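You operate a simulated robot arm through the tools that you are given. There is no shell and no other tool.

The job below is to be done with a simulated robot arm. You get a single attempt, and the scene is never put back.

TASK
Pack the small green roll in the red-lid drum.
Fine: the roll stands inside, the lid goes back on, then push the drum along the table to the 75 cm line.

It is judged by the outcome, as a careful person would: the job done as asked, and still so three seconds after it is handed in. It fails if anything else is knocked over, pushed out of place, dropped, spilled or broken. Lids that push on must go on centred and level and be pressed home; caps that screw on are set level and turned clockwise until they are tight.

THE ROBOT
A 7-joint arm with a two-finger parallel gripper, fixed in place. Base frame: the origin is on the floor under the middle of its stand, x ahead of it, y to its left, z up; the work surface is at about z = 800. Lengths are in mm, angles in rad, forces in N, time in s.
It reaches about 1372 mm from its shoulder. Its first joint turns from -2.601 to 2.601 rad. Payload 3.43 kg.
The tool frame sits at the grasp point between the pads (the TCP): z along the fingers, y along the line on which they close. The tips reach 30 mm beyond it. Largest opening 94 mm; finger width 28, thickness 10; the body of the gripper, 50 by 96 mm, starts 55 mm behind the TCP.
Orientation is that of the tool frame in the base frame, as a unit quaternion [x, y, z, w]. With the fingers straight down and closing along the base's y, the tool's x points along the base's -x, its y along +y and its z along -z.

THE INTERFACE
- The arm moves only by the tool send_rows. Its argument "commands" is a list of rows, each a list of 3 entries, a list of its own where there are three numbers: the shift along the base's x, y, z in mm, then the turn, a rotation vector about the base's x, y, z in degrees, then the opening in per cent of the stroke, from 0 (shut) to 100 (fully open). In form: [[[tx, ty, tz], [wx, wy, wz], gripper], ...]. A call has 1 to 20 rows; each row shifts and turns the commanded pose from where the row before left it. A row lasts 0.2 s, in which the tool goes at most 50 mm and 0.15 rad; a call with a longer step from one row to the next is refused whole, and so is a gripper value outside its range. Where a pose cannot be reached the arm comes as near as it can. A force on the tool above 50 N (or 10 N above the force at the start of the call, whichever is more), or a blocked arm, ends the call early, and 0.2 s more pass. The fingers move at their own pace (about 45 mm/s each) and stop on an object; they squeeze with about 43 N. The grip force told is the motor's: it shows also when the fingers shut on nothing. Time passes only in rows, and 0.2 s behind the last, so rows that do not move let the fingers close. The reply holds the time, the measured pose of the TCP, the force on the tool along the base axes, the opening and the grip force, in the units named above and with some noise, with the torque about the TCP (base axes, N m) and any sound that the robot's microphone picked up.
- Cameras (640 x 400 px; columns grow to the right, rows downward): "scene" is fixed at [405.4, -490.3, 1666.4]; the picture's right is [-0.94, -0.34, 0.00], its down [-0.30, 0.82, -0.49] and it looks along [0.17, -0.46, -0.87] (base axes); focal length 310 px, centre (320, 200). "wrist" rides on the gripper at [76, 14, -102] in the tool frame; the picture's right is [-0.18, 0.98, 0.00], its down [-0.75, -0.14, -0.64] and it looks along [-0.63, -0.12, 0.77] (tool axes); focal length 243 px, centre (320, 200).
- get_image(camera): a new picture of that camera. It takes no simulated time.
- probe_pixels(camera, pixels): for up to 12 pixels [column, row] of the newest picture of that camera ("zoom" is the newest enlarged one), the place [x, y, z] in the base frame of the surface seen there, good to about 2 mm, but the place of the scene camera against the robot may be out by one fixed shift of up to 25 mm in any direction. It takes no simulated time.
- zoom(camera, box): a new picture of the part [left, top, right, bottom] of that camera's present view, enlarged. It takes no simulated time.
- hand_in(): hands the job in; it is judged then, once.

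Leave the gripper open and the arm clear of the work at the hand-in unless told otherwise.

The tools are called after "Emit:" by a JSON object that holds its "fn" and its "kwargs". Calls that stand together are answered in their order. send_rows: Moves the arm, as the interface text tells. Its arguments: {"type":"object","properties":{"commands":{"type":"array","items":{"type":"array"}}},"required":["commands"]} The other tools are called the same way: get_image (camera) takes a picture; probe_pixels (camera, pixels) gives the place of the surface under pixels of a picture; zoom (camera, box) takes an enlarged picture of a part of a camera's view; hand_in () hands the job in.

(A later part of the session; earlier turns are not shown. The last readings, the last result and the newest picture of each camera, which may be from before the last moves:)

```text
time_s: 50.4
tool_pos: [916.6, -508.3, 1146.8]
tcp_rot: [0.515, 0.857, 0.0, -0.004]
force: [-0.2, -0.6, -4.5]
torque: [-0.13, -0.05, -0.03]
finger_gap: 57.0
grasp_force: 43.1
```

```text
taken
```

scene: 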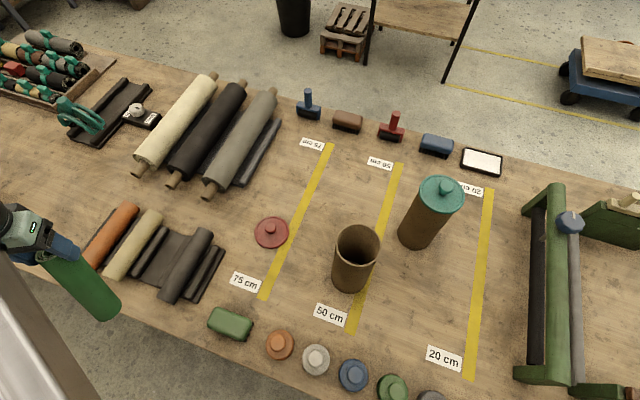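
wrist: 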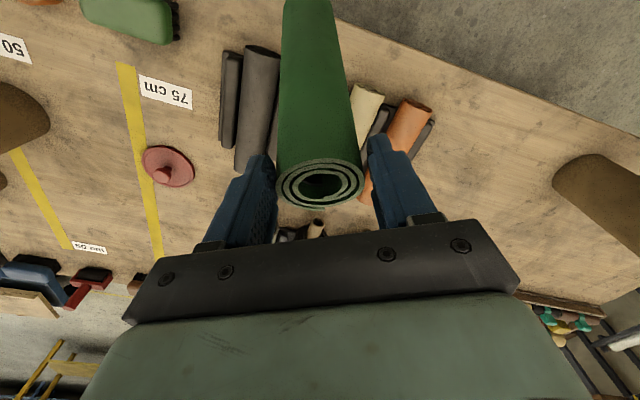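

The yaw is done. Now I'll tilt the tool outward about 20° so the roll hangs vertical, then raise it to about z 1275 so its lower end can clear the drum's rim.

Emit:
{"fn": "send_rows", "kwargs": {"commands": [[[0, 0, 0], [-6.03, -3.2, 0], 0], [[0, 0, 0], [-6.03, -3.2, 0], 0], [[0, 0, 0], [-6.03, -3.2, 0], 0], [[-20, 0, 25], [0, 0, 0], 0], [[-20, 0, 25], [0, 0, 0], 0], [[-20, 0, 25], [0, 0, 0], 0], [[-20, 0, 25], [0, 0, 0], 0], [[-20, 0, 28], [0, 0, 0], 0], [[0, 0, 0], [0, 0, 0], 0]]}}

Emit:
{"fn": "get_image", "kwargs": {"camera": "scene"}}

Emit:
{"fn": "get_image", "kwargs": {"camera": "wrist"}}

```text
time_s: 52.4
tool_pos: [819.5, -509.5, 1276.5]
tcp_rot: [0.507, 0.844, -0.092, 0.149]
force: [1.3, -0.3, -4.9]
torque: [0.05, 0.0, 0.03]
finger_gap: 56.9
grasp_force: 42.5
```

```text
taken
```

scene: 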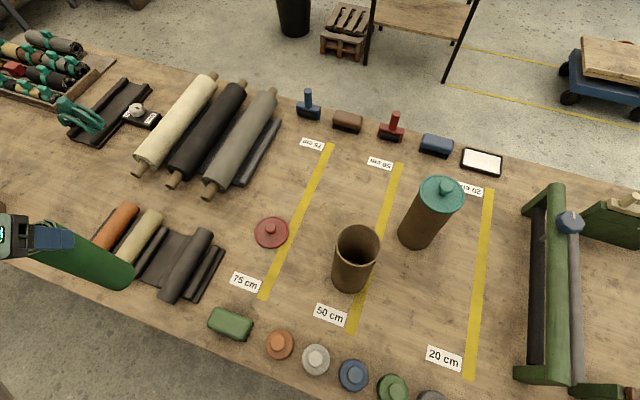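

```text
taken
```

wrist: 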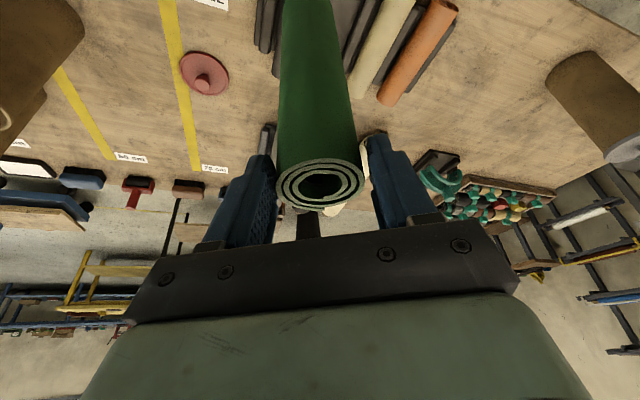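

The pose was reached. I'll probe along the roll in the scene view to check that it is vertical and where it sits relative to the gripper.

Emit:
{"fn": "zoom", "kwargs": {"camera": "scene", "box": [0, 200, 150, 310]}}

Emit:
{"fn": "probe_pixels", "kwargs": {"camera": "zoom", "pixels": [[250, 250], [350, 280], [450, 300], [520, 310], [250, 200], [350, 220], [450, 240], [530, 270], [560, 280], [560, 310], [540, 340], [300, 240]]}}

Emit:
{"fn": "probe_pixels", "kwargs": {"camera": "wrist", "pixels": [[320, 165], [280, 185], [362, 180], [320, 207], [320, 140], [318, 100], [317, 60], [316, 20], [300, 140], [340, 140], [290, 60], [340, 60]]}}

```text
3.64 times, centred on (75, 255) of scene
```

zoom: 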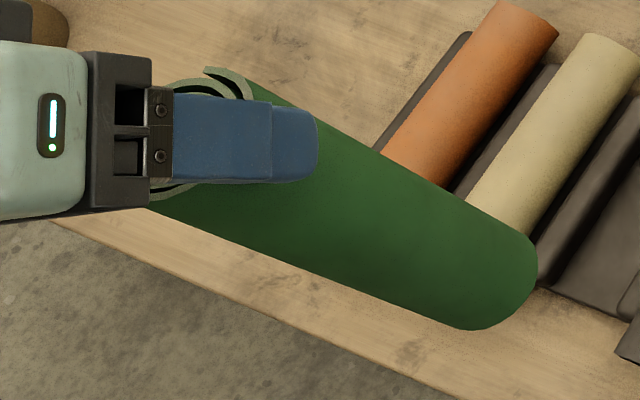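

```text
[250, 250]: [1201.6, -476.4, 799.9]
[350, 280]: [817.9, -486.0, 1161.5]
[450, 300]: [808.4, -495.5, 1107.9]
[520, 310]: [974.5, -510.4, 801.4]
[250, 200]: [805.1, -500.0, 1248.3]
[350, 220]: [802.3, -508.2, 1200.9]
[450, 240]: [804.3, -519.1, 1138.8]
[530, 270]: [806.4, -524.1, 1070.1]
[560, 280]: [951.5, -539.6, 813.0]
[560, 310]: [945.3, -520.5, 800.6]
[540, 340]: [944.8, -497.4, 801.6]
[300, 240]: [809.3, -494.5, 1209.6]
```

```text
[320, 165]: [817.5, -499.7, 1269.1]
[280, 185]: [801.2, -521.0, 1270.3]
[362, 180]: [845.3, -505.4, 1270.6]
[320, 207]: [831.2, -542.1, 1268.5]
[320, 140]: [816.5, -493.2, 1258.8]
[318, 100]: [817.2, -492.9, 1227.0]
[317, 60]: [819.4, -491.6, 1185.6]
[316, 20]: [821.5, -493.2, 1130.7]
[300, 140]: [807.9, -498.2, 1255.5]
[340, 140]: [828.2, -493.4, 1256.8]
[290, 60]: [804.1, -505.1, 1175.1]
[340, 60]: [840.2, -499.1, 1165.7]
```

The roll hangs vertical within a degree or two. Its top is about 6.5 mm below the TCP and its axis is about 10 mm outward of it. I'll move towards the drum in stages, stopping short to check that the arm can hold this height.

Emit:
{"fn": "send_rows", "kwargs": {"commands": [[[-42, -20, 0], [0, 0, 0], 0], [[-42, -20, 0], [0, 0, 0], 0], [[-42, -20, 0], [0, 0, 0], 0], [[-42, -20, 0], [0, 0, 0], 0], [[-42, -20, 0], [0, 0, 0], 0], [[-30, -15, 0], [0, 0, 0], 0], [[0, 0, 0], [0, 0, 0], 0]]}}

Emit:
{"fn": "get_image", "kwargs": {"camera": "scene"}}

```text
time_s: 54.0
tool_pos: [577.1, -624.1, 1275.3]
tcp_rot: [0.508, 0.844, -0.091, 0.149]
force: [0.6, -0.9, -5.2]
torque: [0.06, 0.02, -0.02]
finger_gap: 56.9
grasp_force: 42.3
```

```text
taken
```

scene: 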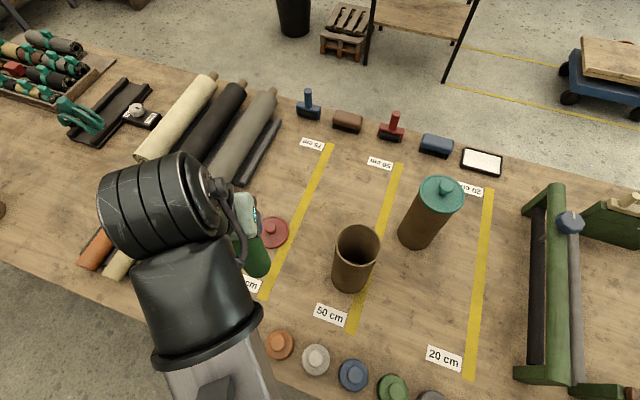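

The height is held at the same range as the drum. I'll continue to just short of the drum.

Emit:
{"fn": "send_rows", "kwargs": {"commands": [[[-30, -22, 0], [0, 0, 0], 0], [[-30, -22, 0], [0, 0, 0], 0], [[-25, -20, 0], [0, 0, 0], 0], [[0, 0, 0], [0, 0, 0], 0]]}}

Emit:
{"fn": "get_image", "kwargs": {"camera": "scene"}}

Emit:
{"fn": "get_image", "kwargs": {"camera": "wrist"}}

```text
time_s: 55.0
tool_pos: [491.5, -690.7, 1275.3]
tcp_rot: [0.507, 0.844, -0.09, 0.149]
force: [0.4, -0.6, -5.5]
torque: [0.06, 0.01, -0.01]
finger_gap: 57.2
grasp_force: 43.1
```

```text
taken
```

scene: 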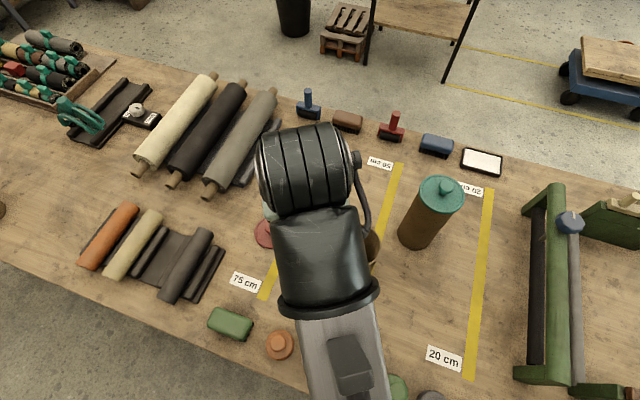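

```text
taken
```

wrist: 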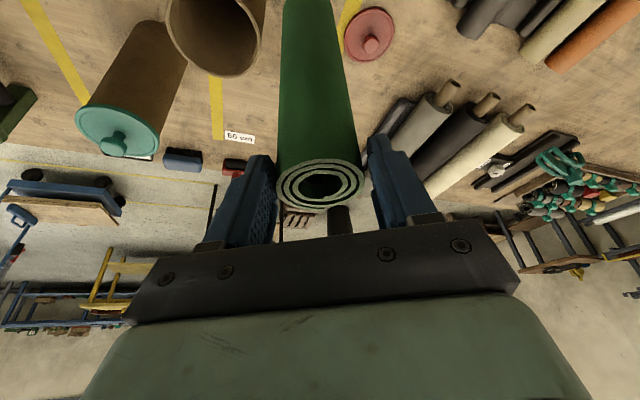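

The roll is beside the drum, whose mouth is visible in the wrist view at (217,25). I'll probe the rim from here to confirm the drum's centre.

Emit:
{"fn": "zoom", "kwargs": {"camera": "wrist", "box": [140, 0, 300, 100]}}

Emit:
{"fn": "probe_pixels", "kwargs": {"camera": "wrist", "pixels": [[169, 20], [172, 40], [185, 60], [205, 74], [225, 74], [245, 65], [258, 45], [264, 20], [168, 5], [264, 5], [215, 76], [290, 20]]}}

```text
4.00 times, centred on (220, 50) of wrist
```

zoom: 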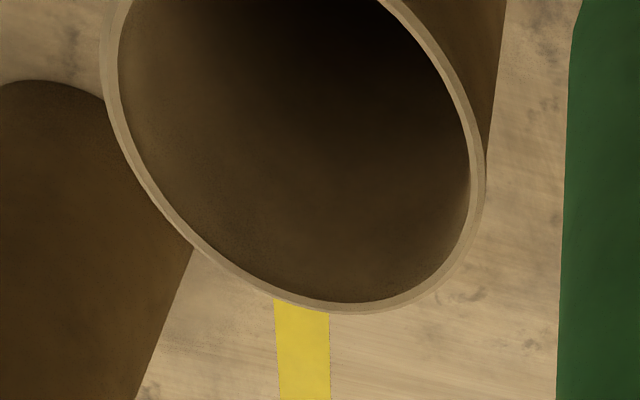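

```text
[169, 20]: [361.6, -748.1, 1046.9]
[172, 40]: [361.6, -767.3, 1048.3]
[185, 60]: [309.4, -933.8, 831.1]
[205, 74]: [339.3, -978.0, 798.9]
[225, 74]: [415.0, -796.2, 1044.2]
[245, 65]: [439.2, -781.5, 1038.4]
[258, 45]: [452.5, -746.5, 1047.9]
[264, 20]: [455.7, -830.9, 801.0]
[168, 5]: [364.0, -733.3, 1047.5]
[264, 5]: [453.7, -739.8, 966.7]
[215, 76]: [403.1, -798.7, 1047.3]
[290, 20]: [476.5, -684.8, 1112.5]
```

Emit:
{"fn": "probe_pixels", "kwargs": {"camera": "zoom", "pixels": [[108, 30], [110, 80], [135, 160], [190, 235], [260, 288], [340, 308], [410, 298], [455, 260], [478, 205], [480, 150], [455, 80], [420, 30]]}}

```text
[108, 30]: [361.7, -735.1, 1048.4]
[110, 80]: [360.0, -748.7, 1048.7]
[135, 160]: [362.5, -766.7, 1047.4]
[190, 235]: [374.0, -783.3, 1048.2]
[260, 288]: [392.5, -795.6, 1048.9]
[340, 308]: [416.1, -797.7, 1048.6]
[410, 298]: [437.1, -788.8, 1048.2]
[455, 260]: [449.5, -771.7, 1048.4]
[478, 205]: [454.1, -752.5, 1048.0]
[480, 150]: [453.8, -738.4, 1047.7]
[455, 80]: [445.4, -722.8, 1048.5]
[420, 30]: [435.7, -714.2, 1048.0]
```

The rim fit gives a drum centre of about (406,-751). I'll probe the roll's top face and sides here, to get its axis relative to the TCP with the same camera.

Emit:
{"fn": "zoom", "kwargs": {"camera": "wrist", "box": [250, 90, 390, 220]}}

Emit:
{"fn": "probe_pixels", "kwargs": {"camera": "zoom", "pixels": [[192, 290], [210, 325], [260, 350], [320, 355], [380, 340], [415, 305], [420, 280], [380, 240], [320, 230], [250, 245], [205, 265], [305, 210]]}}

Emit:
{"fn": "probe_pixels", "kwargs": {"camera": "wrist", "pixels": [[282, 5], [300, 5], [315, 5], [330, 5], [338, 5], [280, 80], [300, 80], [318, 80], [335, 80], [350, 80], [280, 140], [355, 140]]}}

```text
3.08 times, centred on (320, 155) of wrist
```

zoom: 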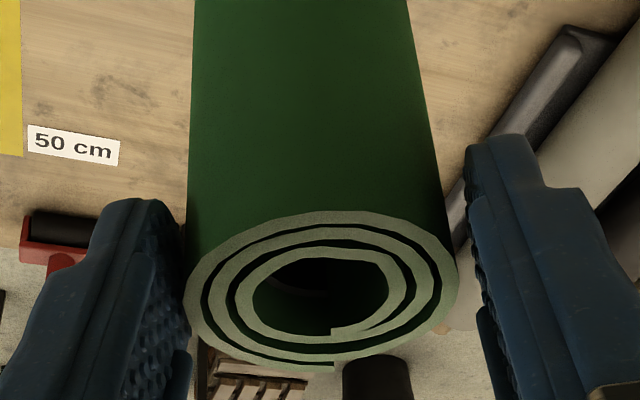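

```text
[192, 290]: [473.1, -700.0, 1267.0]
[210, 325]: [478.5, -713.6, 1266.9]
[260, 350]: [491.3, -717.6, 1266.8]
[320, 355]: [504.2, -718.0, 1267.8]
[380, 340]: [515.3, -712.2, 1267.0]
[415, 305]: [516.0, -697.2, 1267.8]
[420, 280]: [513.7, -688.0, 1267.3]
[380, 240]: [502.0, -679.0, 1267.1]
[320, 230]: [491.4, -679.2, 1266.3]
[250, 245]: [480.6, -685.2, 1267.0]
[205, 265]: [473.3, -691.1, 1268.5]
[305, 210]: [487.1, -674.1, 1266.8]
```

```text
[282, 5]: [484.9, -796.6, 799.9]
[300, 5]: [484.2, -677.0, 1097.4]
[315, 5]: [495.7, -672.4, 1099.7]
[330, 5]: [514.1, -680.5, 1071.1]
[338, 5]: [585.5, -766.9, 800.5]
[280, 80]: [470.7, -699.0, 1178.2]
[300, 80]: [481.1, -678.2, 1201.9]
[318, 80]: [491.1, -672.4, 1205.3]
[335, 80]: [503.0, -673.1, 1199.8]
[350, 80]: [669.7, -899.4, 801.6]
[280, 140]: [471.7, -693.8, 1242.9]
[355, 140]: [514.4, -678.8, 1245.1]
```

The roll's axis sits about (+5.5,-7.5) from the TCP, and its bottom is near z 1061, about 13 mm above the rim. I'll move the last 105 mm so the roll is centred over the drum's mouth.

Emit:
{"fn": "send_rows", "kwargs": {"commands": [[[-25, -14, 2], [0, 0, 0], 0], [[-25, -14, 2], [0, 0, 0], 0], [[-22, -13, 0], [0, 0, 0], 0], [[-19.5, -11.8, 0], [0, 0, 0], 0], [[0, 0, 0], [0, 0, 0], 0]]}}

Emit:
{"fn": "get_image", "kwargs": {"camera": "wrist"}}

Emit:
{"fn": "get_image", "kwargs": {"camera": "scene"}}

```text
time_s: 56.2
tool_pos: [401.3, -741.5, 1277.8]
tcp_rot: [0.507, 0.844, -0.091, 0.149]
force: [-0.2, -0.9, -4.9]
torque: [0.04, 0.04, -0.02]
finger_gap: 57.1
grasp_force: 42.7
```

```text
taken
```

wrist: 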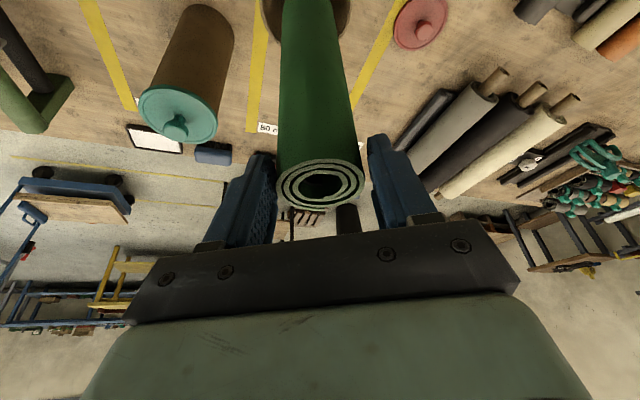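

```text
taken
```

scene: 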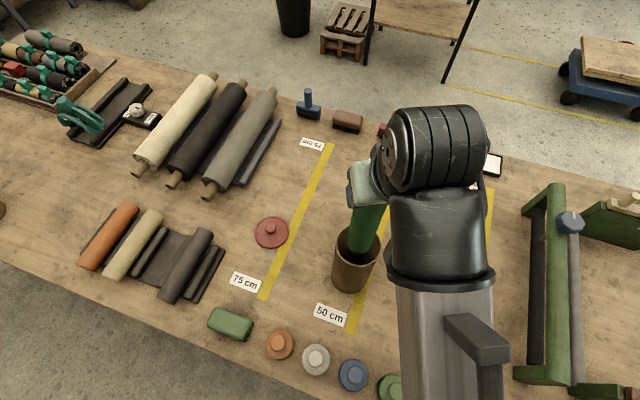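

The roll is over the drum's mouth. I'll zoom in on the scene to check the centring.

Emit:
{"fn": "zoom", "kwargs": {"camera": "scene", "box": [315, 180, 405, 305]}}

Emit:
{"fn": "probe_pixels", "kwargs": {"camera": "zoom", "pixels": [[285, 180], [320, 185], [350, 180], [375, 170], [290, 150], [320, 150], [350, 150], [380, 150], [262, 190], [400, 190], [330, 215], [330, 240]]}}

Emit:
{"fn": "zoom", "kwargs": {"camera": "wrist", "box": [240, 0, 380, 100]}}

```text
3.20 times, centred on (360, 242) of scene
```

zoom: 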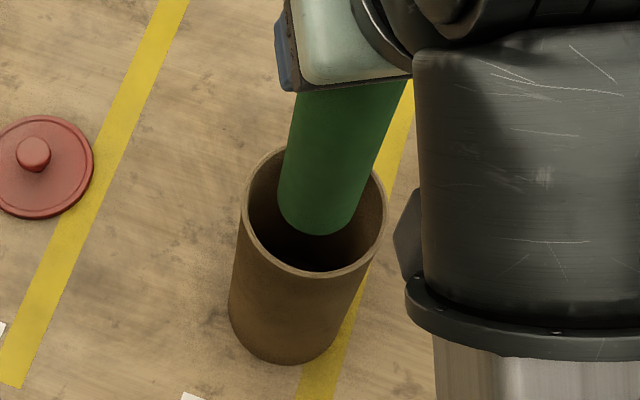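

```text
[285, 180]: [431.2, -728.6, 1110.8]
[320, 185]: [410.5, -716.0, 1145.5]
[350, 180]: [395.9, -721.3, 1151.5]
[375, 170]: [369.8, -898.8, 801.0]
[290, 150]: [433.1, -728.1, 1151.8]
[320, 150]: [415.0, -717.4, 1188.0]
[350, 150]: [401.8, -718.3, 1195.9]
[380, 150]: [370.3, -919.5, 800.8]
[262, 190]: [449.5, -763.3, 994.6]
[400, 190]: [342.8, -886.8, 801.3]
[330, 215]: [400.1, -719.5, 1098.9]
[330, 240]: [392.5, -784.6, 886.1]
```

```text
4.00 times, centred on (310, 50) of wrist
```

zoom: 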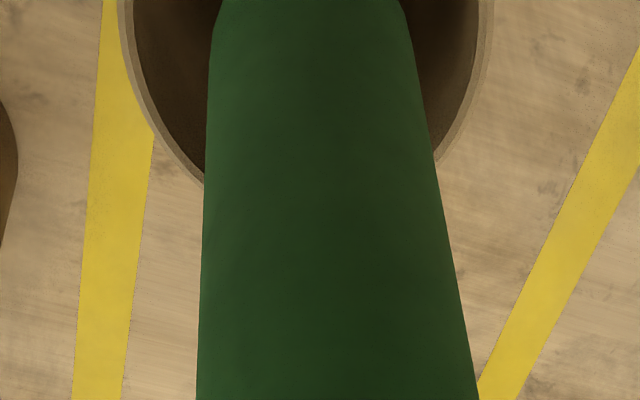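

The roll is centred in the mouth; both read (411,-742) in scene coordinates. I'll lower it in steps, watching the force.

Emit:
{"fn": "send_rows", "kwargs": {"commands": [[[0, 0, -10], [0, 0, 0], 0], [[0, 0, -10], [0, 0, 0], 0], [[0, 0, -15], [0, 0, 0], 0], [[0, 0, -15], [0, 0, 0], 0], [[0, 0, -15], [0, 0, 0], 0], [[0, 0, 0], [0, 0, 0], 0]]}}

Emit:
{"fn": "zoom", "kwargs": {"camera": "scene", "box": [315, 180, 405, 305]}}

```text
time_s: 57.6
tool_pos: [400.3, -743.6, 1215.8]
tcp_rot: [0.507, 0.844, -0.091, 0.148]
force: [0.1, -0.4, -4.2]
torque: [0.04, -0.01, -0.01]
finger_gap: 56.8
grasp_force: 43.0
```

```text
3.20 times, centred on (360, 242) of scene
```

zoom: 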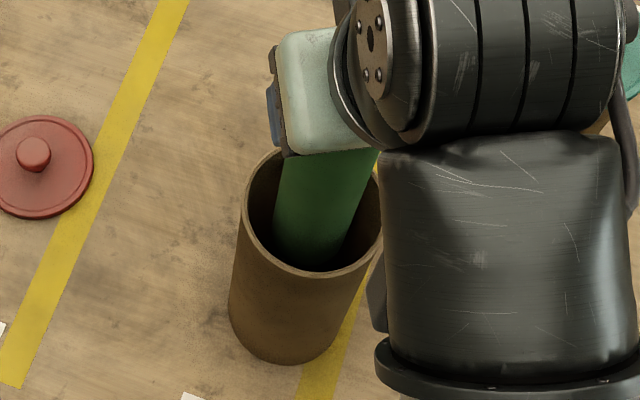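

The roll has entered the drum with no contact. Before going lower I'll check the wrist link's position relative to the teal drum.

Emit:
{"fn": "probe_pixels", "kwargs": {"camera": "zoom", "pixels": [[470, 70], [600, 60], [370, 40], [500, 200], [620, 200], [390, 280], [630, 90], [375, 290], [290, 140], [620, 120]]}}

Emit:
{"fn": "get_image", "kwargs": {"camera": "scene"}}

Emit:
{"fn": "get_image", "kwargs": {"camera": "wrist"}}

```text
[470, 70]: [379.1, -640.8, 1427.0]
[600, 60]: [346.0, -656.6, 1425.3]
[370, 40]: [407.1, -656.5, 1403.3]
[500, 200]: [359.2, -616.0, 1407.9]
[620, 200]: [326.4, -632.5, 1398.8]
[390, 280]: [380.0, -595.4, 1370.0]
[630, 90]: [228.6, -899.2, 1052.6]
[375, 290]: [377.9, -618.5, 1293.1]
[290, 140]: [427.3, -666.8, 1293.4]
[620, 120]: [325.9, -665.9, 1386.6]
```

```text
taken
```

scene: 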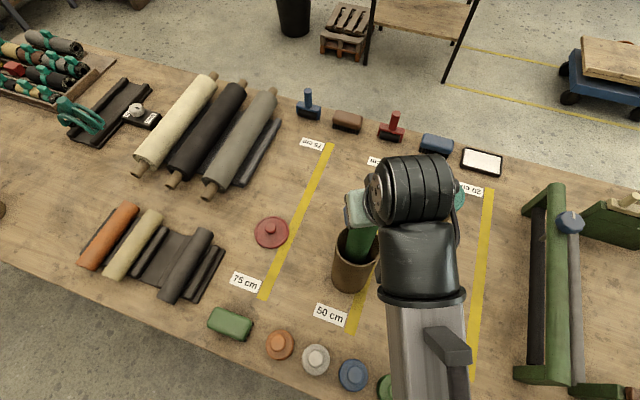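

```text
taken
```

wrist: 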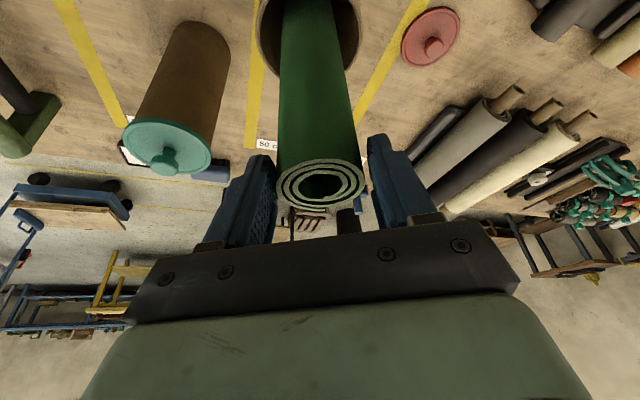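

The wrist link is about 300 mm from the teal drum, so it is clear. I'll keep lowering.

Emit:
{"fn": "send_rows", "kwargs": {"commands": [[[0, 0, -15], [0, 0, 0], 0], [[0, 0, -15], [0, 0, 0], 0], [[0, 0, -15], [0, 0, 0], 0], [[0, 0, -15], [0, 0, 0], 0], [[0, 0, -15], [0, 0, 0], 0], [[0, 0, -15], [0, 0, 0], 0], [[0, 0, -15], [0, 0, 0], 0], [[0, 0, 0], [0, 0, 0], 0]]}}

Emit:
{"fn": "get_image", "kwargs": {"camera": "wrist"}}

Emit:
{"fn": "zoom", "kwargs": {"camera": "scene", "box": [315, 180, 405, 305]}}

```text
time_s: 59.4
tool_pos: [401.4, -741.0, 1107.9]
tcp_rot: [0.508, 0.844, -0.091, 0.148]
force: [0.5, 0.4, -4.7]
torque: [0.09, 0.02, 0.02]
finger_gap: 56.9
grasp_force: 42.9
```

```text
taken
```

wrist: 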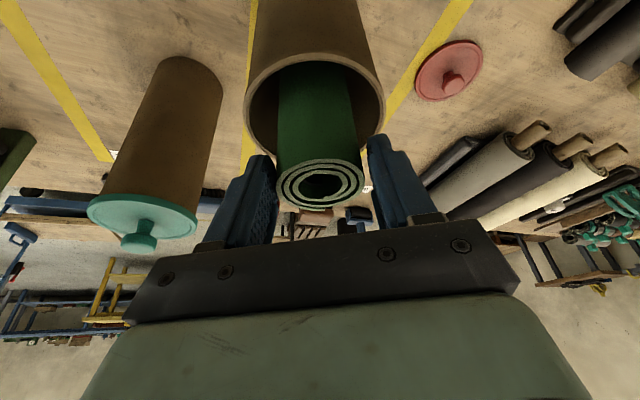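

```text
3.20 times, centred on (360, 242) of scene
```

zoom: 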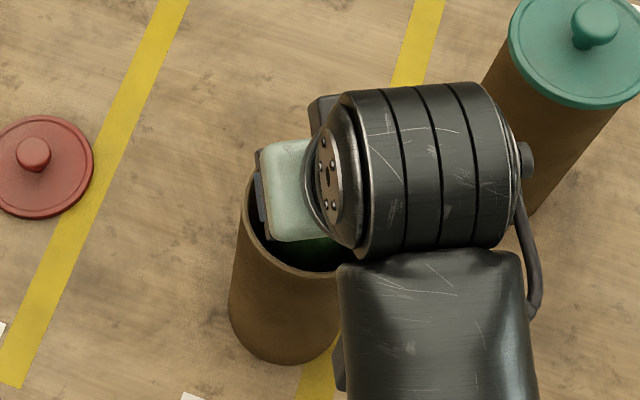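

The roll is deep inside and the tips are about 27 mm above the rim. I'll zoom the wrist view to plan the last stretch, where the fingertips go just inside the rim.

Emit:
{"fn": "zoom", "kwargs": {"camera": "wrist", "box": [225, 35, 405, 215]}}

Emit:
{"fn": "probe_pixels", "kwargs": {"camera": "zoom", "pixels": [[165, 150], [175, 190], [180, 110], [220, 65], [280, 42], [340, 42], [400, 60], [440, 95], [460, 140], [455, 180], [205, 270], [420, 250]]}}

```text
2.22 times, centred on (315, 125) of wrist
```

zoom: 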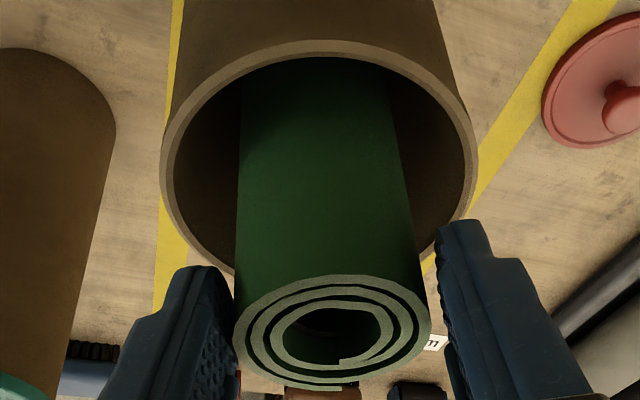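

```text
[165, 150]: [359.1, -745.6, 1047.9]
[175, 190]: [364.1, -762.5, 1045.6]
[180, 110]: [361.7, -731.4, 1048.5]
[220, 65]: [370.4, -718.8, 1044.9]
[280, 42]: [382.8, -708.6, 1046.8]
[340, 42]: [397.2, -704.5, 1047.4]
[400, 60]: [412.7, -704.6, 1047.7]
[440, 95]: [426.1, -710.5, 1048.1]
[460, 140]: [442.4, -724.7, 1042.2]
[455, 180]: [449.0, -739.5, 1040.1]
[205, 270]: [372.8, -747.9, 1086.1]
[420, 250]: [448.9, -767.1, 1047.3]
```

The rim's centre comes out at (405,-751). I'll shift the roll about 6 mm outward so the tilted fingers fit inside the rim, and keep lowering gently.

Emit:
{"fn": "send_rows", "kwargs": {"commands": [[[1, -3, -8], [0, 0, 0], 0], [[1, -3.2, -8], [0, 0, 0], 0], [[0, 0, -8], [0, 0, 0], 0], [[0, 0, -8], [0, 0, 0], 0], [[0, 0, 0], [0, 0, 0], 0]]}}

Emit:
{"fn": "get_image", "kwargs": {"camera": "wrist"}}

Emit:
{"fn": "zoom", "kwargs": {"camera": "wrist", "box": [225, 55, 405, 235]}}

```text
time_s: 60.6
tool_pos: [403.5, -745.4, 1076.5]
tcp_rot: [0.508, 0.844, -0.091, 0.149]
force: [0.5, 0.2, -4.4]
torque: [0.04, 0.0, 0.01]
finger_gap: 57.0
grasp_force: 43.4
```

```text
taken
```

wrist: 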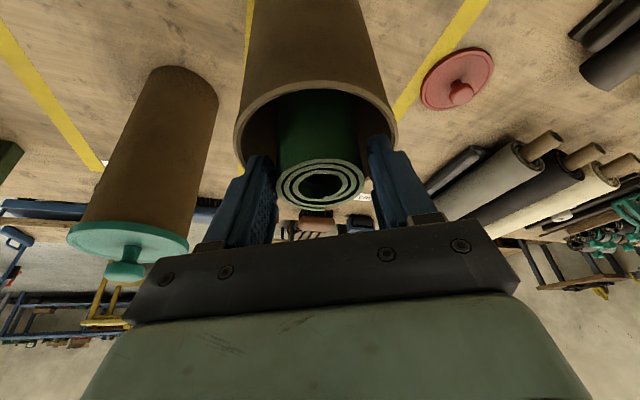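

```text
2.22 times, centred on (315, 145) of wrist
```

zoom: 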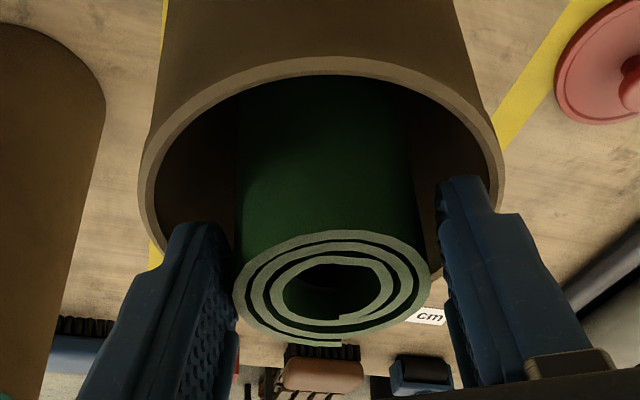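

The tips are about level with the rim. I'll probe the fingertips and nearby rim points to check the side clearance before going inside.

Emit:
{"fn": "probe_pixels", "kwargs": {"camera": "zoom", "pixels": [[205, 228], [180, 232], [165, 245], [460, 182], [478, 182], [490, 215], [148, 190], [150, 220], [497, 160], [500, 185], [225, 235], [443, 190]]}}

Emit:
{"fn": "probe_pixels", "kwargs": {"camera": "zoom", "pixels": [[180, 120], [230, 82], [290, 63], [350, 62], [410, 78], [450, 100], [480, 130], [150, 160], [160, 240], [490, 230], [330, 240], [330, 335]]}}

```text
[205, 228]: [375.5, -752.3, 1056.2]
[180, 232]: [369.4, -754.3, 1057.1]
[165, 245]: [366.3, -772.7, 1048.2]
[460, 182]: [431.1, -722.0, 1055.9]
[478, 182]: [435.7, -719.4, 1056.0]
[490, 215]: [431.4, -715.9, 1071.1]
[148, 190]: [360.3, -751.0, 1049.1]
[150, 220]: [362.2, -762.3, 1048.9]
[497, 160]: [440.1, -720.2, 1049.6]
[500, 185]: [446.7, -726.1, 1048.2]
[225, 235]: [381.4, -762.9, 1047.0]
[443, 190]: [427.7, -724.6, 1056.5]
```

```text
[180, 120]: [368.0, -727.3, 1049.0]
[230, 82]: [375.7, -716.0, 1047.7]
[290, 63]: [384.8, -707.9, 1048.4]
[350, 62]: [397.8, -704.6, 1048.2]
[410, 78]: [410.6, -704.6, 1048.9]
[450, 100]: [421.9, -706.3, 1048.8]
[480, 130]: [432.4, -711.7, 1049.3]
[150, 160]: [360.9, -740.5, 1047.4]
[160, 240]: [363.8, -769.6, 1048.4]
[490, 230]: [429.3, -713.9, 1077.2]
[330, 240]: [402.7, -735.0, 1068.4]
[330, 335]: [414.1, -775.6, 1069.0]
```

The side clearances look even. I'll nudge 2 mm in y and lower in 6 mm steps to about z 1043, watching for contact.

Emit:
{"fn": "send_rows", "kwargs": {"commands": [[[0, -2.3, 0], [0, 0, 0], 0], [[0, 0, -6], [0, 0, 0], 0], [[0, 0, -6], [0, 0, 0], 0], [[0, 0, -6], [0, 0, 0], 0], [[0, 0, 0], [0, 0, 0], 0]]}}

Emit:
{"fn": "zoom", "kwargs": {"camera": "wrist", "box": [205, 75, 425, 255]}}

```text
time_s: 61.5
tool_pos: [403.7, -749.3, 1069.6]
tcp_rot: [0.506, 0.843, -0.097, 0.153]
force: [-1.6, 6.1, 17.6]
torque: [-0.65, 0.63, -0.25]
finger_gap: 57.1
grasp_force: 43.4
stopped in row 4: the force on the tool passed its limit at 59 N (the readings are from after the stop); the commanded pose is now the measured one
```

```text
2.22 times, centred on (315, 165) of wrist
```

zoom: 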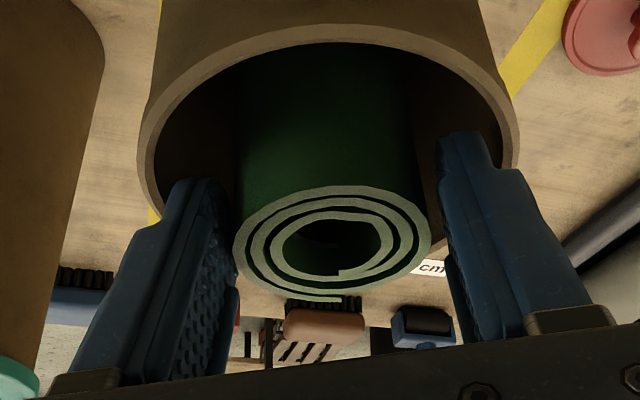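

The arm stopped at 59 N: a fingertip edge touched the rim (the torque points to the left finger's outer corner). I'll back up 12 mm and re-measure the alignment and the drum's position.

Emit:
{"fn": "send_rows", "kwargs": {"commands": [[[0, 0, 6], [0, 0, 0], 0], [[0, 0, 6], [0, 0, 0], 0], [[0, 0, 0], [0, 0, 0], 0]]}}

Emit:
{"fn": "get_image", "kwargs": {"camera": "wrist"}}

Emit:
{"fn": "zoom", "kwargs": {"camera": "scene", "box": [315, 180, 405, 305]}}

Emit:
{"fn": "zoom", "kwargs": {"camera": "wrist", "box": [215, 65, 415, 225]}}

```text
time_s: 62.3
tool_pos: [404.4, -750.7, 1080.2]
tcp_rot: [0.506, 0.843, -0.096, 0.153]
force: [-0.5, -0.2, -5.1]
torque: [0.05, -0.01, 0.02]
finger_gap: 57.2
grasp_force: 43.0
```

```text
taken
```

wrist: 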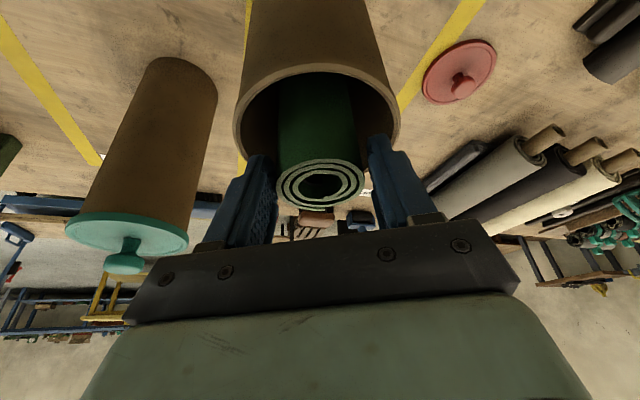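

```text
3.20 times, centred on (360, 242) of scene
```

zoom: 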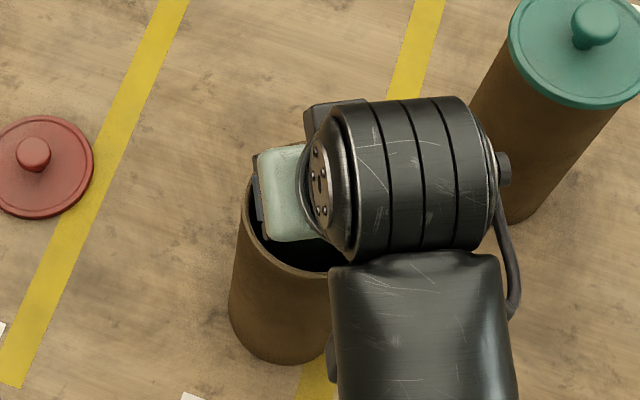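

```text
2.50 times, centred on (315, 145) of wrist
```

zoom: 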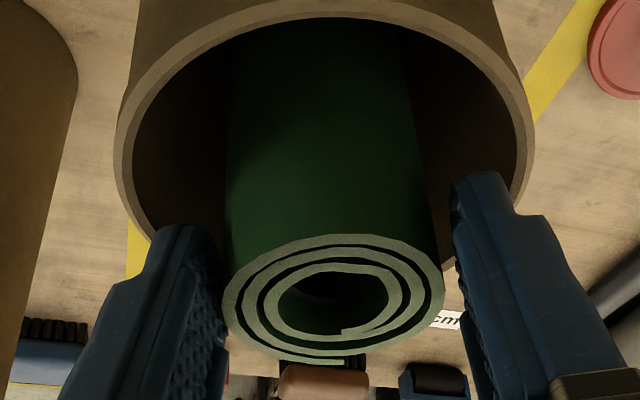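

The drum has not moved. The stopped command left the pose about 4 mm too far outward, so I'll shift back inward and take a few still readings to average the position.

Emit:
{"fn": "send_rows", "kwargs": {"commands": [[[-0.6, 4, 0], [0, 0, 0], 0], [[0, 0, 0], [0, 0, 0], 0]]}}

Emit:
{"fn": "send_rows", "kwargs": {"commands": [[[0, 0, 0], [0, 0, 0], 0]]}}

Emit:
{"fn": "send_rows", "kwargs": {"commands": [[[0, 0, 0], [0, 0, 0], 0]]}}

Emit:
{"fn": "zoom", "kwargs": {"camera": "wrist", "box": [215, 65, 415, 225]}}

Emit:
{"fn": "probe_pixels", "kwargs": {"camera": "zoom", "pixels": [[175, 235], [200, 232], [160, 245], [460, 185], [485, 180], [500, 190], [125, 150], [180, 55], [300, 8], [430, 30], [500, 90], [525, 160]]}}

```text
time_s: 62.9
tool_pos: [403.1, -747.1, 1080.5]
tcp_rot: [0.506, 0.844, -0.095, 0.153]
force: [0.3, 0.0, -4.9]
torque: [0.04, 0.02, 0.02]
finger_gap: 56.9
grasp_force: 42.9
```

```text
time_s: 63.3
tool_pos: [403.6, -746.8, 1081.9]
tcp_rot: [0.507, 0.843, -0.096, 0.153]
force: [0.3, -0.8, -4.8]
torque: [0.08, -0.01, 0.0]
finger_gap: 56.9
grasp_force: 43.2
```

```text
time_s: 63.7
tool_pos: [403.5, -746.7, 1081.6]
tcp_rot: [0.506, 0.843, -0.096, 0.154]
force: [-0.4, -0.4, -5.3]
torque: [0.02, 0.02, 0.01]
finger_gap: 57.1
grasp_force: 42.9
```

```text
2.50 times, centred on (315, 145) of wrist
```

zoom: 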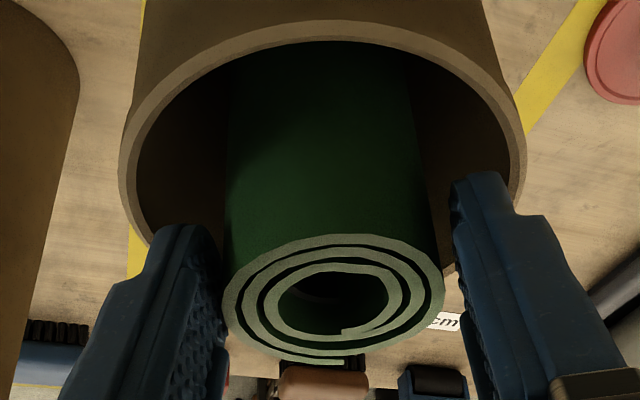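

```text
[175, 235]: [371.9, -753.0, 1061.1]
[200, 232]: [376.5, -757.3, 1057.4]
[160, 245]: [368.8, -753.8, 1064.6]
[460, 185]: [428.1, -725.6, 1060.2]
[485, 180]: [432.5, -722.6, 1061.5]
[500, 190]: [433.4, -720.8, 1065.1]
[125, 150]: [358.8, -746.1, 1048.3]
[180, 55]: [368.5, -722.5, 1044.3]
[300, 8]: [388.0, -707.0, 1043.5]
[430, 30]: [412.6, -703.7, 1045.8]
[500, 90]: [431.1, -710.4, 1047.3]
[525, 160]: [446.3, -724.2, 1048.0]
```

The TCP averages (403.4,-746.9), which is well centred for the fingers. I'll lower in 4 mm steps.

Emit:
{"fn": "send_rows", "kwargs": {"commands": [[[0, 0, -4], [0, 0, 0], 0], [[0, 0, -4], [0, 0, 0], 0], [[0, 0, -3], [0, 0, 0], 0], [[0, 0, 0], [0, 0, 0], 0]]}}

```text
time_s: 64.7
tool_pos: [404.1, -746.0, 1068.0]
tcp_rot: [0.506, 0.843, -0.096, 0.153]
force: [0.7, 0.5, -4.4]
torque: [0.04, 0.02, -0.03]
finger_gap: 57.2
grasp_force: 43.1
```

No contact at z 1068, below where it touched before. I'll continue gently.

Emit:
{"fn": "send_rows", "kwargs": {"commands": [[[0, 0, -3], [0, 0, 0], 0], [[0, 0, -3], [0, 0, 0], 0], [[0, 0, 0], [0, 0, 0], 0]]}}

Emit:
{"fn": "zoom", "kwargs": {"camera": "wrist", "box": [215, 65, 415, 225]}}

```text
time_s: 65.5
tool_pos: [404.5, -746.2, 1061.6]
tcp_rot: [0.507, 0.843, -0.096, 0.152]
force: [-0.5, 0.0, -4.1]
torque: [0.07, 0.03, -0.02]
finger_gap: 57.0
grasp_force: 43.1
```

```text
2.50 times, centred on (315, 145) of wrist
```

zoom: 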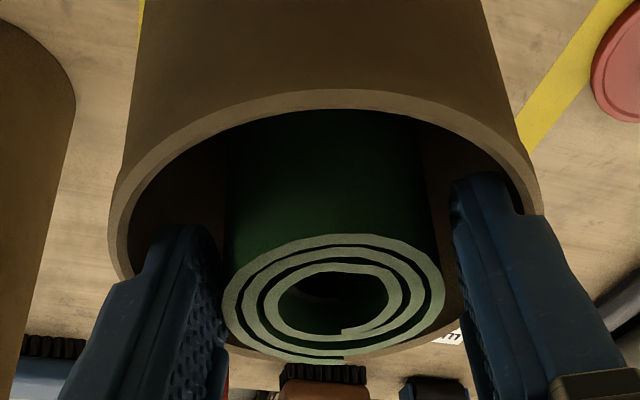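

Still no contact at z 1061. The fingers get thicker just above here, so I'll stop near this height. Loosening the grip in very fine steps should let the roll slide down rather than fall freely.

Emit:
{"fn": "send_rows", "kwargs": {"commands": [[[0, 0, -2], [0, 0, 0], 30], [[0, 0, 0], [0, 0, 0], 50], [[0, 0, 0], [0, 0, 0], 56], [[0, 0, 0], [0, 0, 0], 58], [[0, 0, 0], [0, 0, 0], 59], [[0, 0, 0], [0, 0, 0], 59.5]]}}

```text
time_s: 66.9
tool_pos: [403.3, -746.1, 1061.2]
tcp_rot: [0.506, 0.844, -0.096, 0.152]
force: [0.1, 1.3, -5.1]
torque: [0.05, 0.01, 0.0]
finger_gap: 57.0
grasp_force: 42.9
```

Emit:
{"fn": "send_rows", "kwargs": {"commands": [[[0, 0, 0], [0, 0, 0], 59.8], [[0, 0, 0], [0, 0, 0], 60.0], [[0, 0, 0], [0, 0, 0], 60.2], [[0, 0, 0], [0, 0, 0], 60.3]]}}

```text
time_s: 67.9
tool_pos: [403.9, -746.1, 1059.9]
tcp_rot: [0.506, 0.843, -0.095, 0.153]
force: [0.3, 0.9, -0.4]
torque: [-0.01, 0.02, 0.0]
finger_gap: 56.4
grasp_force: 0.1
```

The weight has left the gripper, so the roll has slid down. I'll look.

Emit:
{"fn": "zoom", "kwargs": {"camera": "wrist", "box": [215, 65, 415, 225]}}

Emit:
{"fn": "get_image", "kwargs": {"camera": "scene"}}

```text
2.50 times, centred on (315, 145) of wrist
```

zoom: 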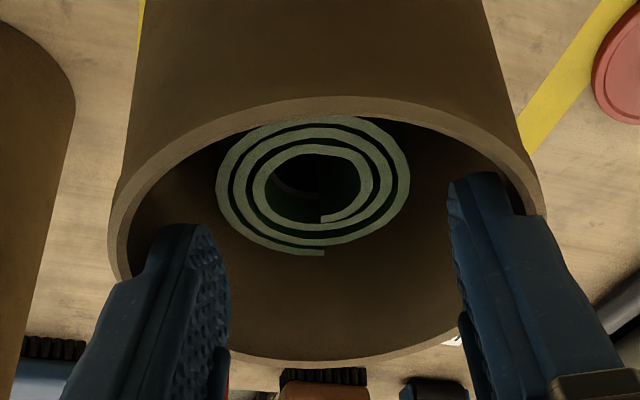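

```text
taken
```

scene: 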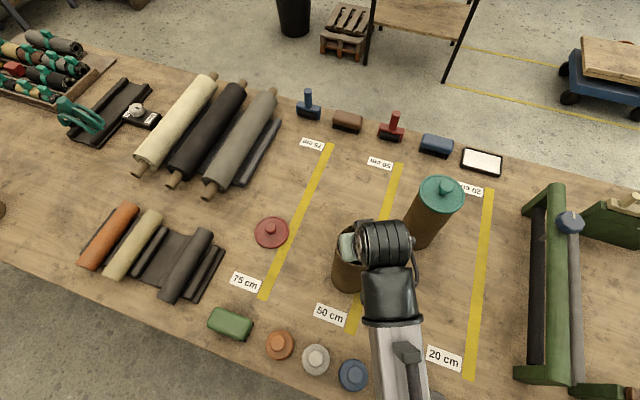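

The roll stands inside the drum with its top below the rim, and the fingers are above it. I'll raise the gripper straight out without opening.

Emit:
{"fn": "send_rows", "kwargs": {"commands": [[[0, 0, 8], [0, 0, 0], 60.3], [[0, 0, 15], [0, 0, 0], 60.3], [[0, 0, 25], [0, 0, 0], 60.3], [[0, 0, 30], [0, 0, 0], 60.3], [[0, 0, 40], [0, 0, 0], 60.3], [[0, 0, 0], [0, 0, 0], 60.3]]}}

Emit:
{"fn": "get_image", "kwargs": {"camera": "wrist"}}

Emit:
{"fn": "zoom", "kwargs": {"camera": "wrist", "box": [225, 0, 405, 140]}}

```text
time_s: 69.3
tool_pos: [402.4, -744.2, 1176.3]
tcp_rot: [0.507, 0.843, -0.095, 0.153]
force: [0.0, 0.9, 0.3]
torque: [0.0, 0.03, -0.04]
finger_gap: 56.4
grasp_force: 0.0
```

```text
taken
```

wrist: 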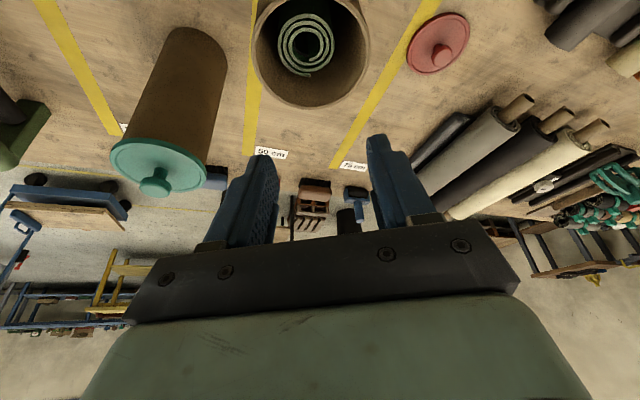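

```text
2.86 times, centred on (315, 70) of wrist
```

zoom: 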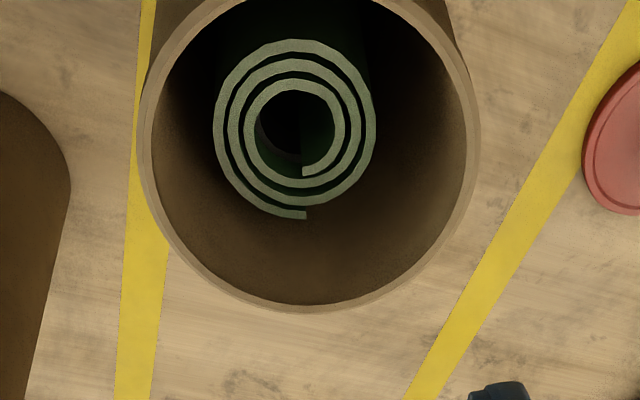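

The roll is standing inside. I'll probe its top face to confirm it is level and below the rim, and re-measure the rim.

Emit:
{"fn": "probe_pixels", "kwargs": {"camera": "zoom", "pixels": [[290, 47], [222, 130], [370, 120], [290, 205], [240, 70], [340, 180], [148, 150], [190, 265], [290, 305], [400, 280], [470, 180], [450, 60]]}}

```text
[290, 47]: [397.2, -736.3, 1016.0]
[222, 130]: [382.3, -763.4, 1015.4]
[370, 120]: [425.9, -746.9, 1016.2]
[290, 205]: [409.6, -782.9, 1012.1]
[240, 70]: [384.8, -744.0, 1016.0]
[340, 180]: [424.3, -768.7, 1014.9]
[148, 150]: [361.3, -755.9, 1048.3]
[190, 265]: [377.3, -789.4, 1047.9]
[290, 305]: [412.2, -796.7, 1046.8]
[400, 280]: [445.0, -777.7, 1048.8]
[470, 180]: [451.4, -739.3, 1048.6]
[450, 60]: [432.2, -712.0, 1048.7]
```

The roll's top is level at z≈1014, well below the rim at 1048. Now for the lid: I'll bring the tool back to vertical and move over the lid on the table at (661,-799).

Emit:
{"fn": "send_rows", "kwargs": {"commands": [[[0, 0, 0], [6.16, 3.16, 0], 75], [[0, 0, 0], [6.16, 3.16, 0], 75], [[0, 0, 0], [6.16, 3.16, 0], 75], [[40, -9, 0], [0, 0, 0], 75], [[43, -9, 0], [0, 0, 0], 75], [[43, -9, 0], [0, 0, 0], 75], [[43, -9, 0], [0, 0, 0], 75], [[43, -9, -10], [0, 0, 0], 75], [[43, -9, -20], [0, 0, 0], 75], [[0, 0, 0], [0, 0, 0], 75]]}}

Emit:
{"fn": "get_image", "kwargs": {"camera": "wrist"}}

Emit:
{"fn": "get_image", "kwargs": {"camera": "scene"}}

```text
time_s: 71.5
tool_pos: [656.7, -797.4, 1151.7]
tcp_rot: [0.515, 0.857, -0.001, 0.001]
force: [0.7, -0.1, 0.3]
torque: [0.03, 0.03, 0.02]
finger_gap: 70.7
grasp_force: 0.1
```

```text
taken
```

wrist: 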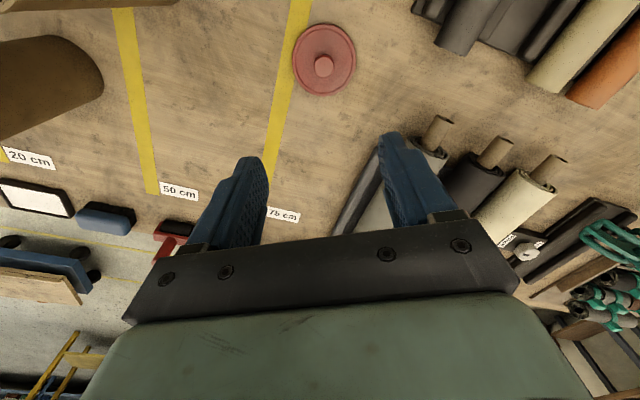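

```text
taken
```

scene: 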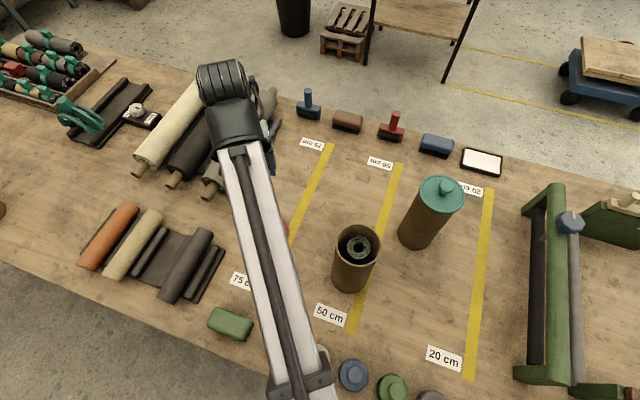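

The tool is vertical again and the roll is visible inside the drum. I'll probe the lid's knob at (323,66) for its exact place.

Emit:
{"fn": "zoom", "kwargs": {"camera": "wrist", "box": [270, 5, 380, 115]}}

Emit:
{"fn": "probe_pixels", "kwargs": {"camera": "zoom", "pixels": [[325, 220], [295, 220], [353, 220], [325, 195], [325, 248], [225, 180], [425, 200], [320, 85], [330, 320], [250, 280], [400, 290], [325, 225]]}}

```text
3.64 times, centred on (325, 60) of wrist
```

zoom: 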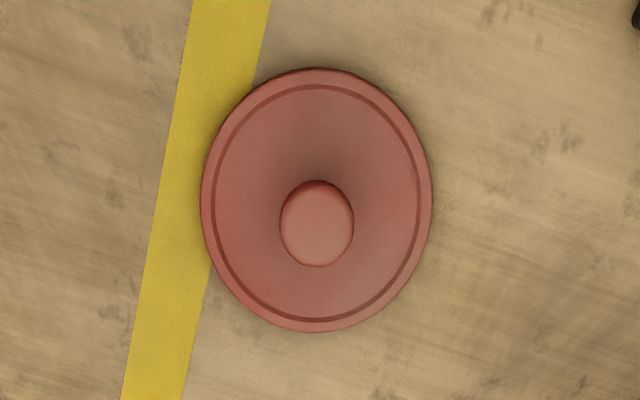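

```text
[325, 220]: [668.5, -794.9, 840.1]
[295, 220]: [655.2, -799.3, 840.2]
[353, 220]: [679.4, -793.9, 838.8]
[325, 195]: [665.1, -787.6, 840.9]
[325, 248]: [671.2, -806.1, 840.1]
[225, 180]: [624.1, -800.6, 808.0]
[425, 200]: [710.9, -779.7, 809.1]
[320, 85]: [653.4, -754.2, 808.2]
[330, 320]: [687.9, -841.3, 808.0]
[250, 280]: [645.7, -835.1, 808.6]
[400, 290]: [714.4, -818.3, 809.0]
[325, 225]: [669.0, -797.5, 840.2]
```

The knob reads about (666,-799). For an accurate refit I'll grip the lid exactly as before: yaw 0, at the same TCP where I released it, (660.9,-800.2). Then I can put it back at the TCP where I took it off. First I'll rotate the tool back to yaw 0.

Emit:
{"fn": "send_rows", "kwargs": {"commands": [[[0, 0, 0], [0, 0, 7.75], 75], [[0, 0, 0], [0, 0, 7.75], 75], [[0, 0, 0], [0, 0, 7.75], 75], [[0, 0, 0], [0, 0, 7.75], 75], [[0, 0, 0], [0, 0, 7.75], 75], [[0, 0, 0], [0, 0, 7.75], 75], [[0, 0, 0], [0, 0, 7.75], 75], [[0, 0, 0], [0, 0, 7.75], 75], [[4, -3, 0], [0, 0, 0], 75], [[0, 0, -40], [0, 0, 0], 75], [[0, 0, -40], [0, 0, 0], 75], [[0, 0, -40], [0, 0, 0], 75], [[0, 0, -40], [0, 0, 0], 75], [[0, 0, 0], [0, 0, 0], 75]]}}

Emit:
{"fn": "get_image", "kwargs": {"camera": "wrist"}}

```text
time_s: 74.5
tool_pos: [663.3, -804.8, 988.1]
tcp_rot: [0.0, 1.0, -0.002, 0.001]
force: [0.8, -0.6, 0.0]
torque: [0.02, 0.01, 0.01]
finger_gap: 70.4
grasp_force: 0.0
```

```text
taken
```

wrist: 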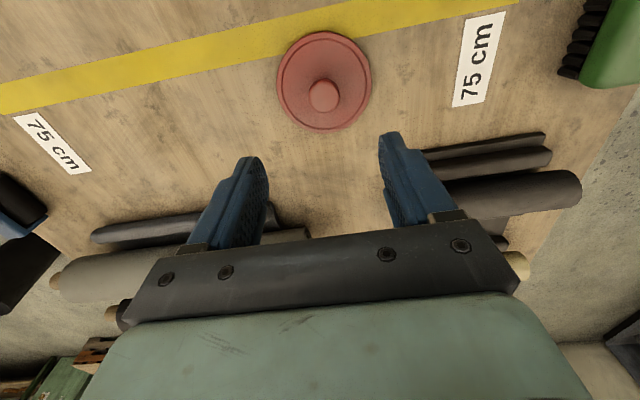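

Emit:
{"fn": "send_rows", "kwargs": {"commands": [[[0, 0, 0], [0, 0, 0], 75]]}}

Emit:
{"fn": "send_rows", "kwargs": {"commands": [[[0, 0, 0], [0, 0, 0], 75]]}}

Emit:
{"fn": "send_rows", "kwargs": {"commands": [[[0, 0, 0], [0, 0, 0], 75]]}}

Emit:
{"fn": "zoom", "kwargs": {"camera": "wrist", "box": [265, 20, 385, 140]}}

Emit:
{"fn": "probe_pixels", "kwargs": {"camera": "zoom", "pixels": [[320, 255], [285, 255], [355, 255], [320, 220], [320, 290], [170, 180], [470, 180], [310, 48], [330, 365], [200, 300], [440, 310], [450, 120]]}}

```text
time_s: 74.9
tool_pos: [663.3, -805.1, 989.6]
tcp_rot: [-0.001, 1.0, 0.0, 0.0]
force: [0.3, -0.5, -0.5]
torque: [0.0, -0.02, -0.01]
finger_gap: 70.3
grasp_force: 0.2
```

```text
time_s: 75.3
tool_pos: [662.9, -804.4, 989.7]
tcp_rot: [-0.001, 1.0, -0.001, 0.0]
force: [-0.3, 0.2, -0.6]
torque: [0.03, -0.02, 0.02]
finger_gap: 70.7
grasp_force: 0.1
```

```text
time_s: 75.7
tool_pos: [664.0, -804.5, 989.3]
tcp_rot: [-0.001, 1.0, -0.001, 0.0]
force: [-0.2, 1.3, -0.2]
torque: [-0.03, 0.0, 0.02]
finger_gap: 70.5
grasp_force: 0.0
```

```text
3.33 times, centred on (325, 80) of wrist
```

zoom: 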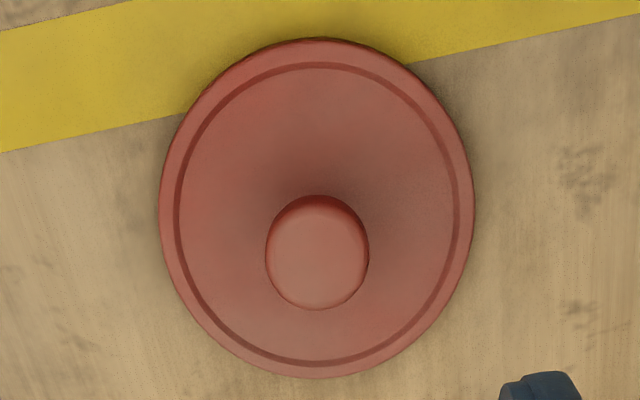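

```text
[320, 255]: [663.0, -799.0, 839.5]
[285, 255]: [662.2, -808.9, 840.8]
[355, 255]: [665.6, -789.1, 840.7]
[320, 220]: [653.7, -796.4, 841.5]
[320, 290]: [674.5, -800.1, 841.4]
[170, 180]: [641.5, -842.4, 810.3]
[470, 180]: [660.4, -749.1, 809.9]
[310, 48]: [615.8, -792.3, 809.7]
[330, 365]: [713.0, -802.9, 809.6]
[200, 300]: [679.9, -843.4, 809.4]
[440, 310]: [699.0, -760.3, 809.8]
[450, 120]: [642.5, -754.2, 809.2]
```

The TCP averages (663.4,-804.7). I'll shift to (660.9,-800.2) and descend around the knob, slowly at the end.

Emit:
{"fn": "send_rows", "kwargs": {"commands": [[[-2.5, 4.5, -30], [0, 0, 0], 75], [[0, 0, -35], [0, 0, 0], 75], [[0, 0, -35], [0, 0, 0], 75], [[0, 0, -25], [0, 0, 0], 75], [[0, 0, -12], [0, 0, 0], 75], [[0, 0, 0], [0, 0, 0], 75]]}}

Emit:
{"fn": "send_rows", "kwargs": {"commands": [[[0, 0, 0], [0, 0, 0], 75]]}}

Emit:
{"fn": "send_rows", "kwargs": {"commands": [[[0, 0, 0], [0, 0, 0], 75]]}}

Emit:
{"fn": "get_image", "kwargs": {"camera": "wrist"}}

```text
time_s: 77.1
tool_pos: [660.8, -797.9, 850.4]
tcp_rot: [-0.001, 1.0, -0.001, 0.0]
force: [0.0, -1.2, 0.4]
torque: [0.01, 0.03, -0.01]
finger_gap: 70.6
grasp_force: 0.1
```

```text
time_s: 77.5
tool_pos: [660.6, -798.2, 851.9]
tcp_rot: [-0.001, 1.0, 0.0, -0.001]
force: [0.4, 0.3, -0.9]
torque: [-0.01, -0.01, 0.0]
finger_gap: 70.8
grasp_force: 0.0
```

```text
time_s: 77.9
tool_pos: [660.5, -797.8, 852.1]
tcp_rot: [-0.001, 1.0, 0.0, -0.001]
force: [-0.2, -0.4, -0.1]
torque: [-0.02, 0.0, -0.01]
finger_gap: 70.5
grasp_force: 0.0
```

```text
taken
```

wrist: 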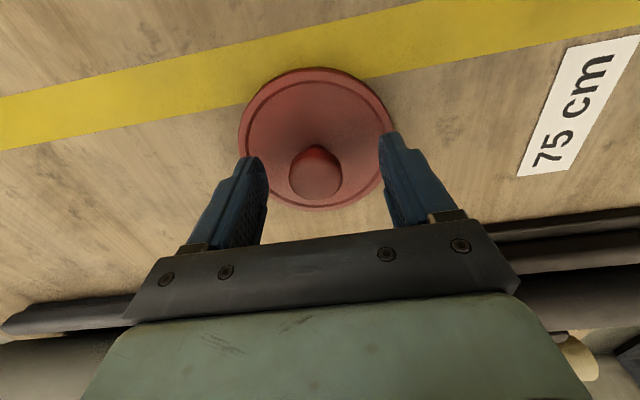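

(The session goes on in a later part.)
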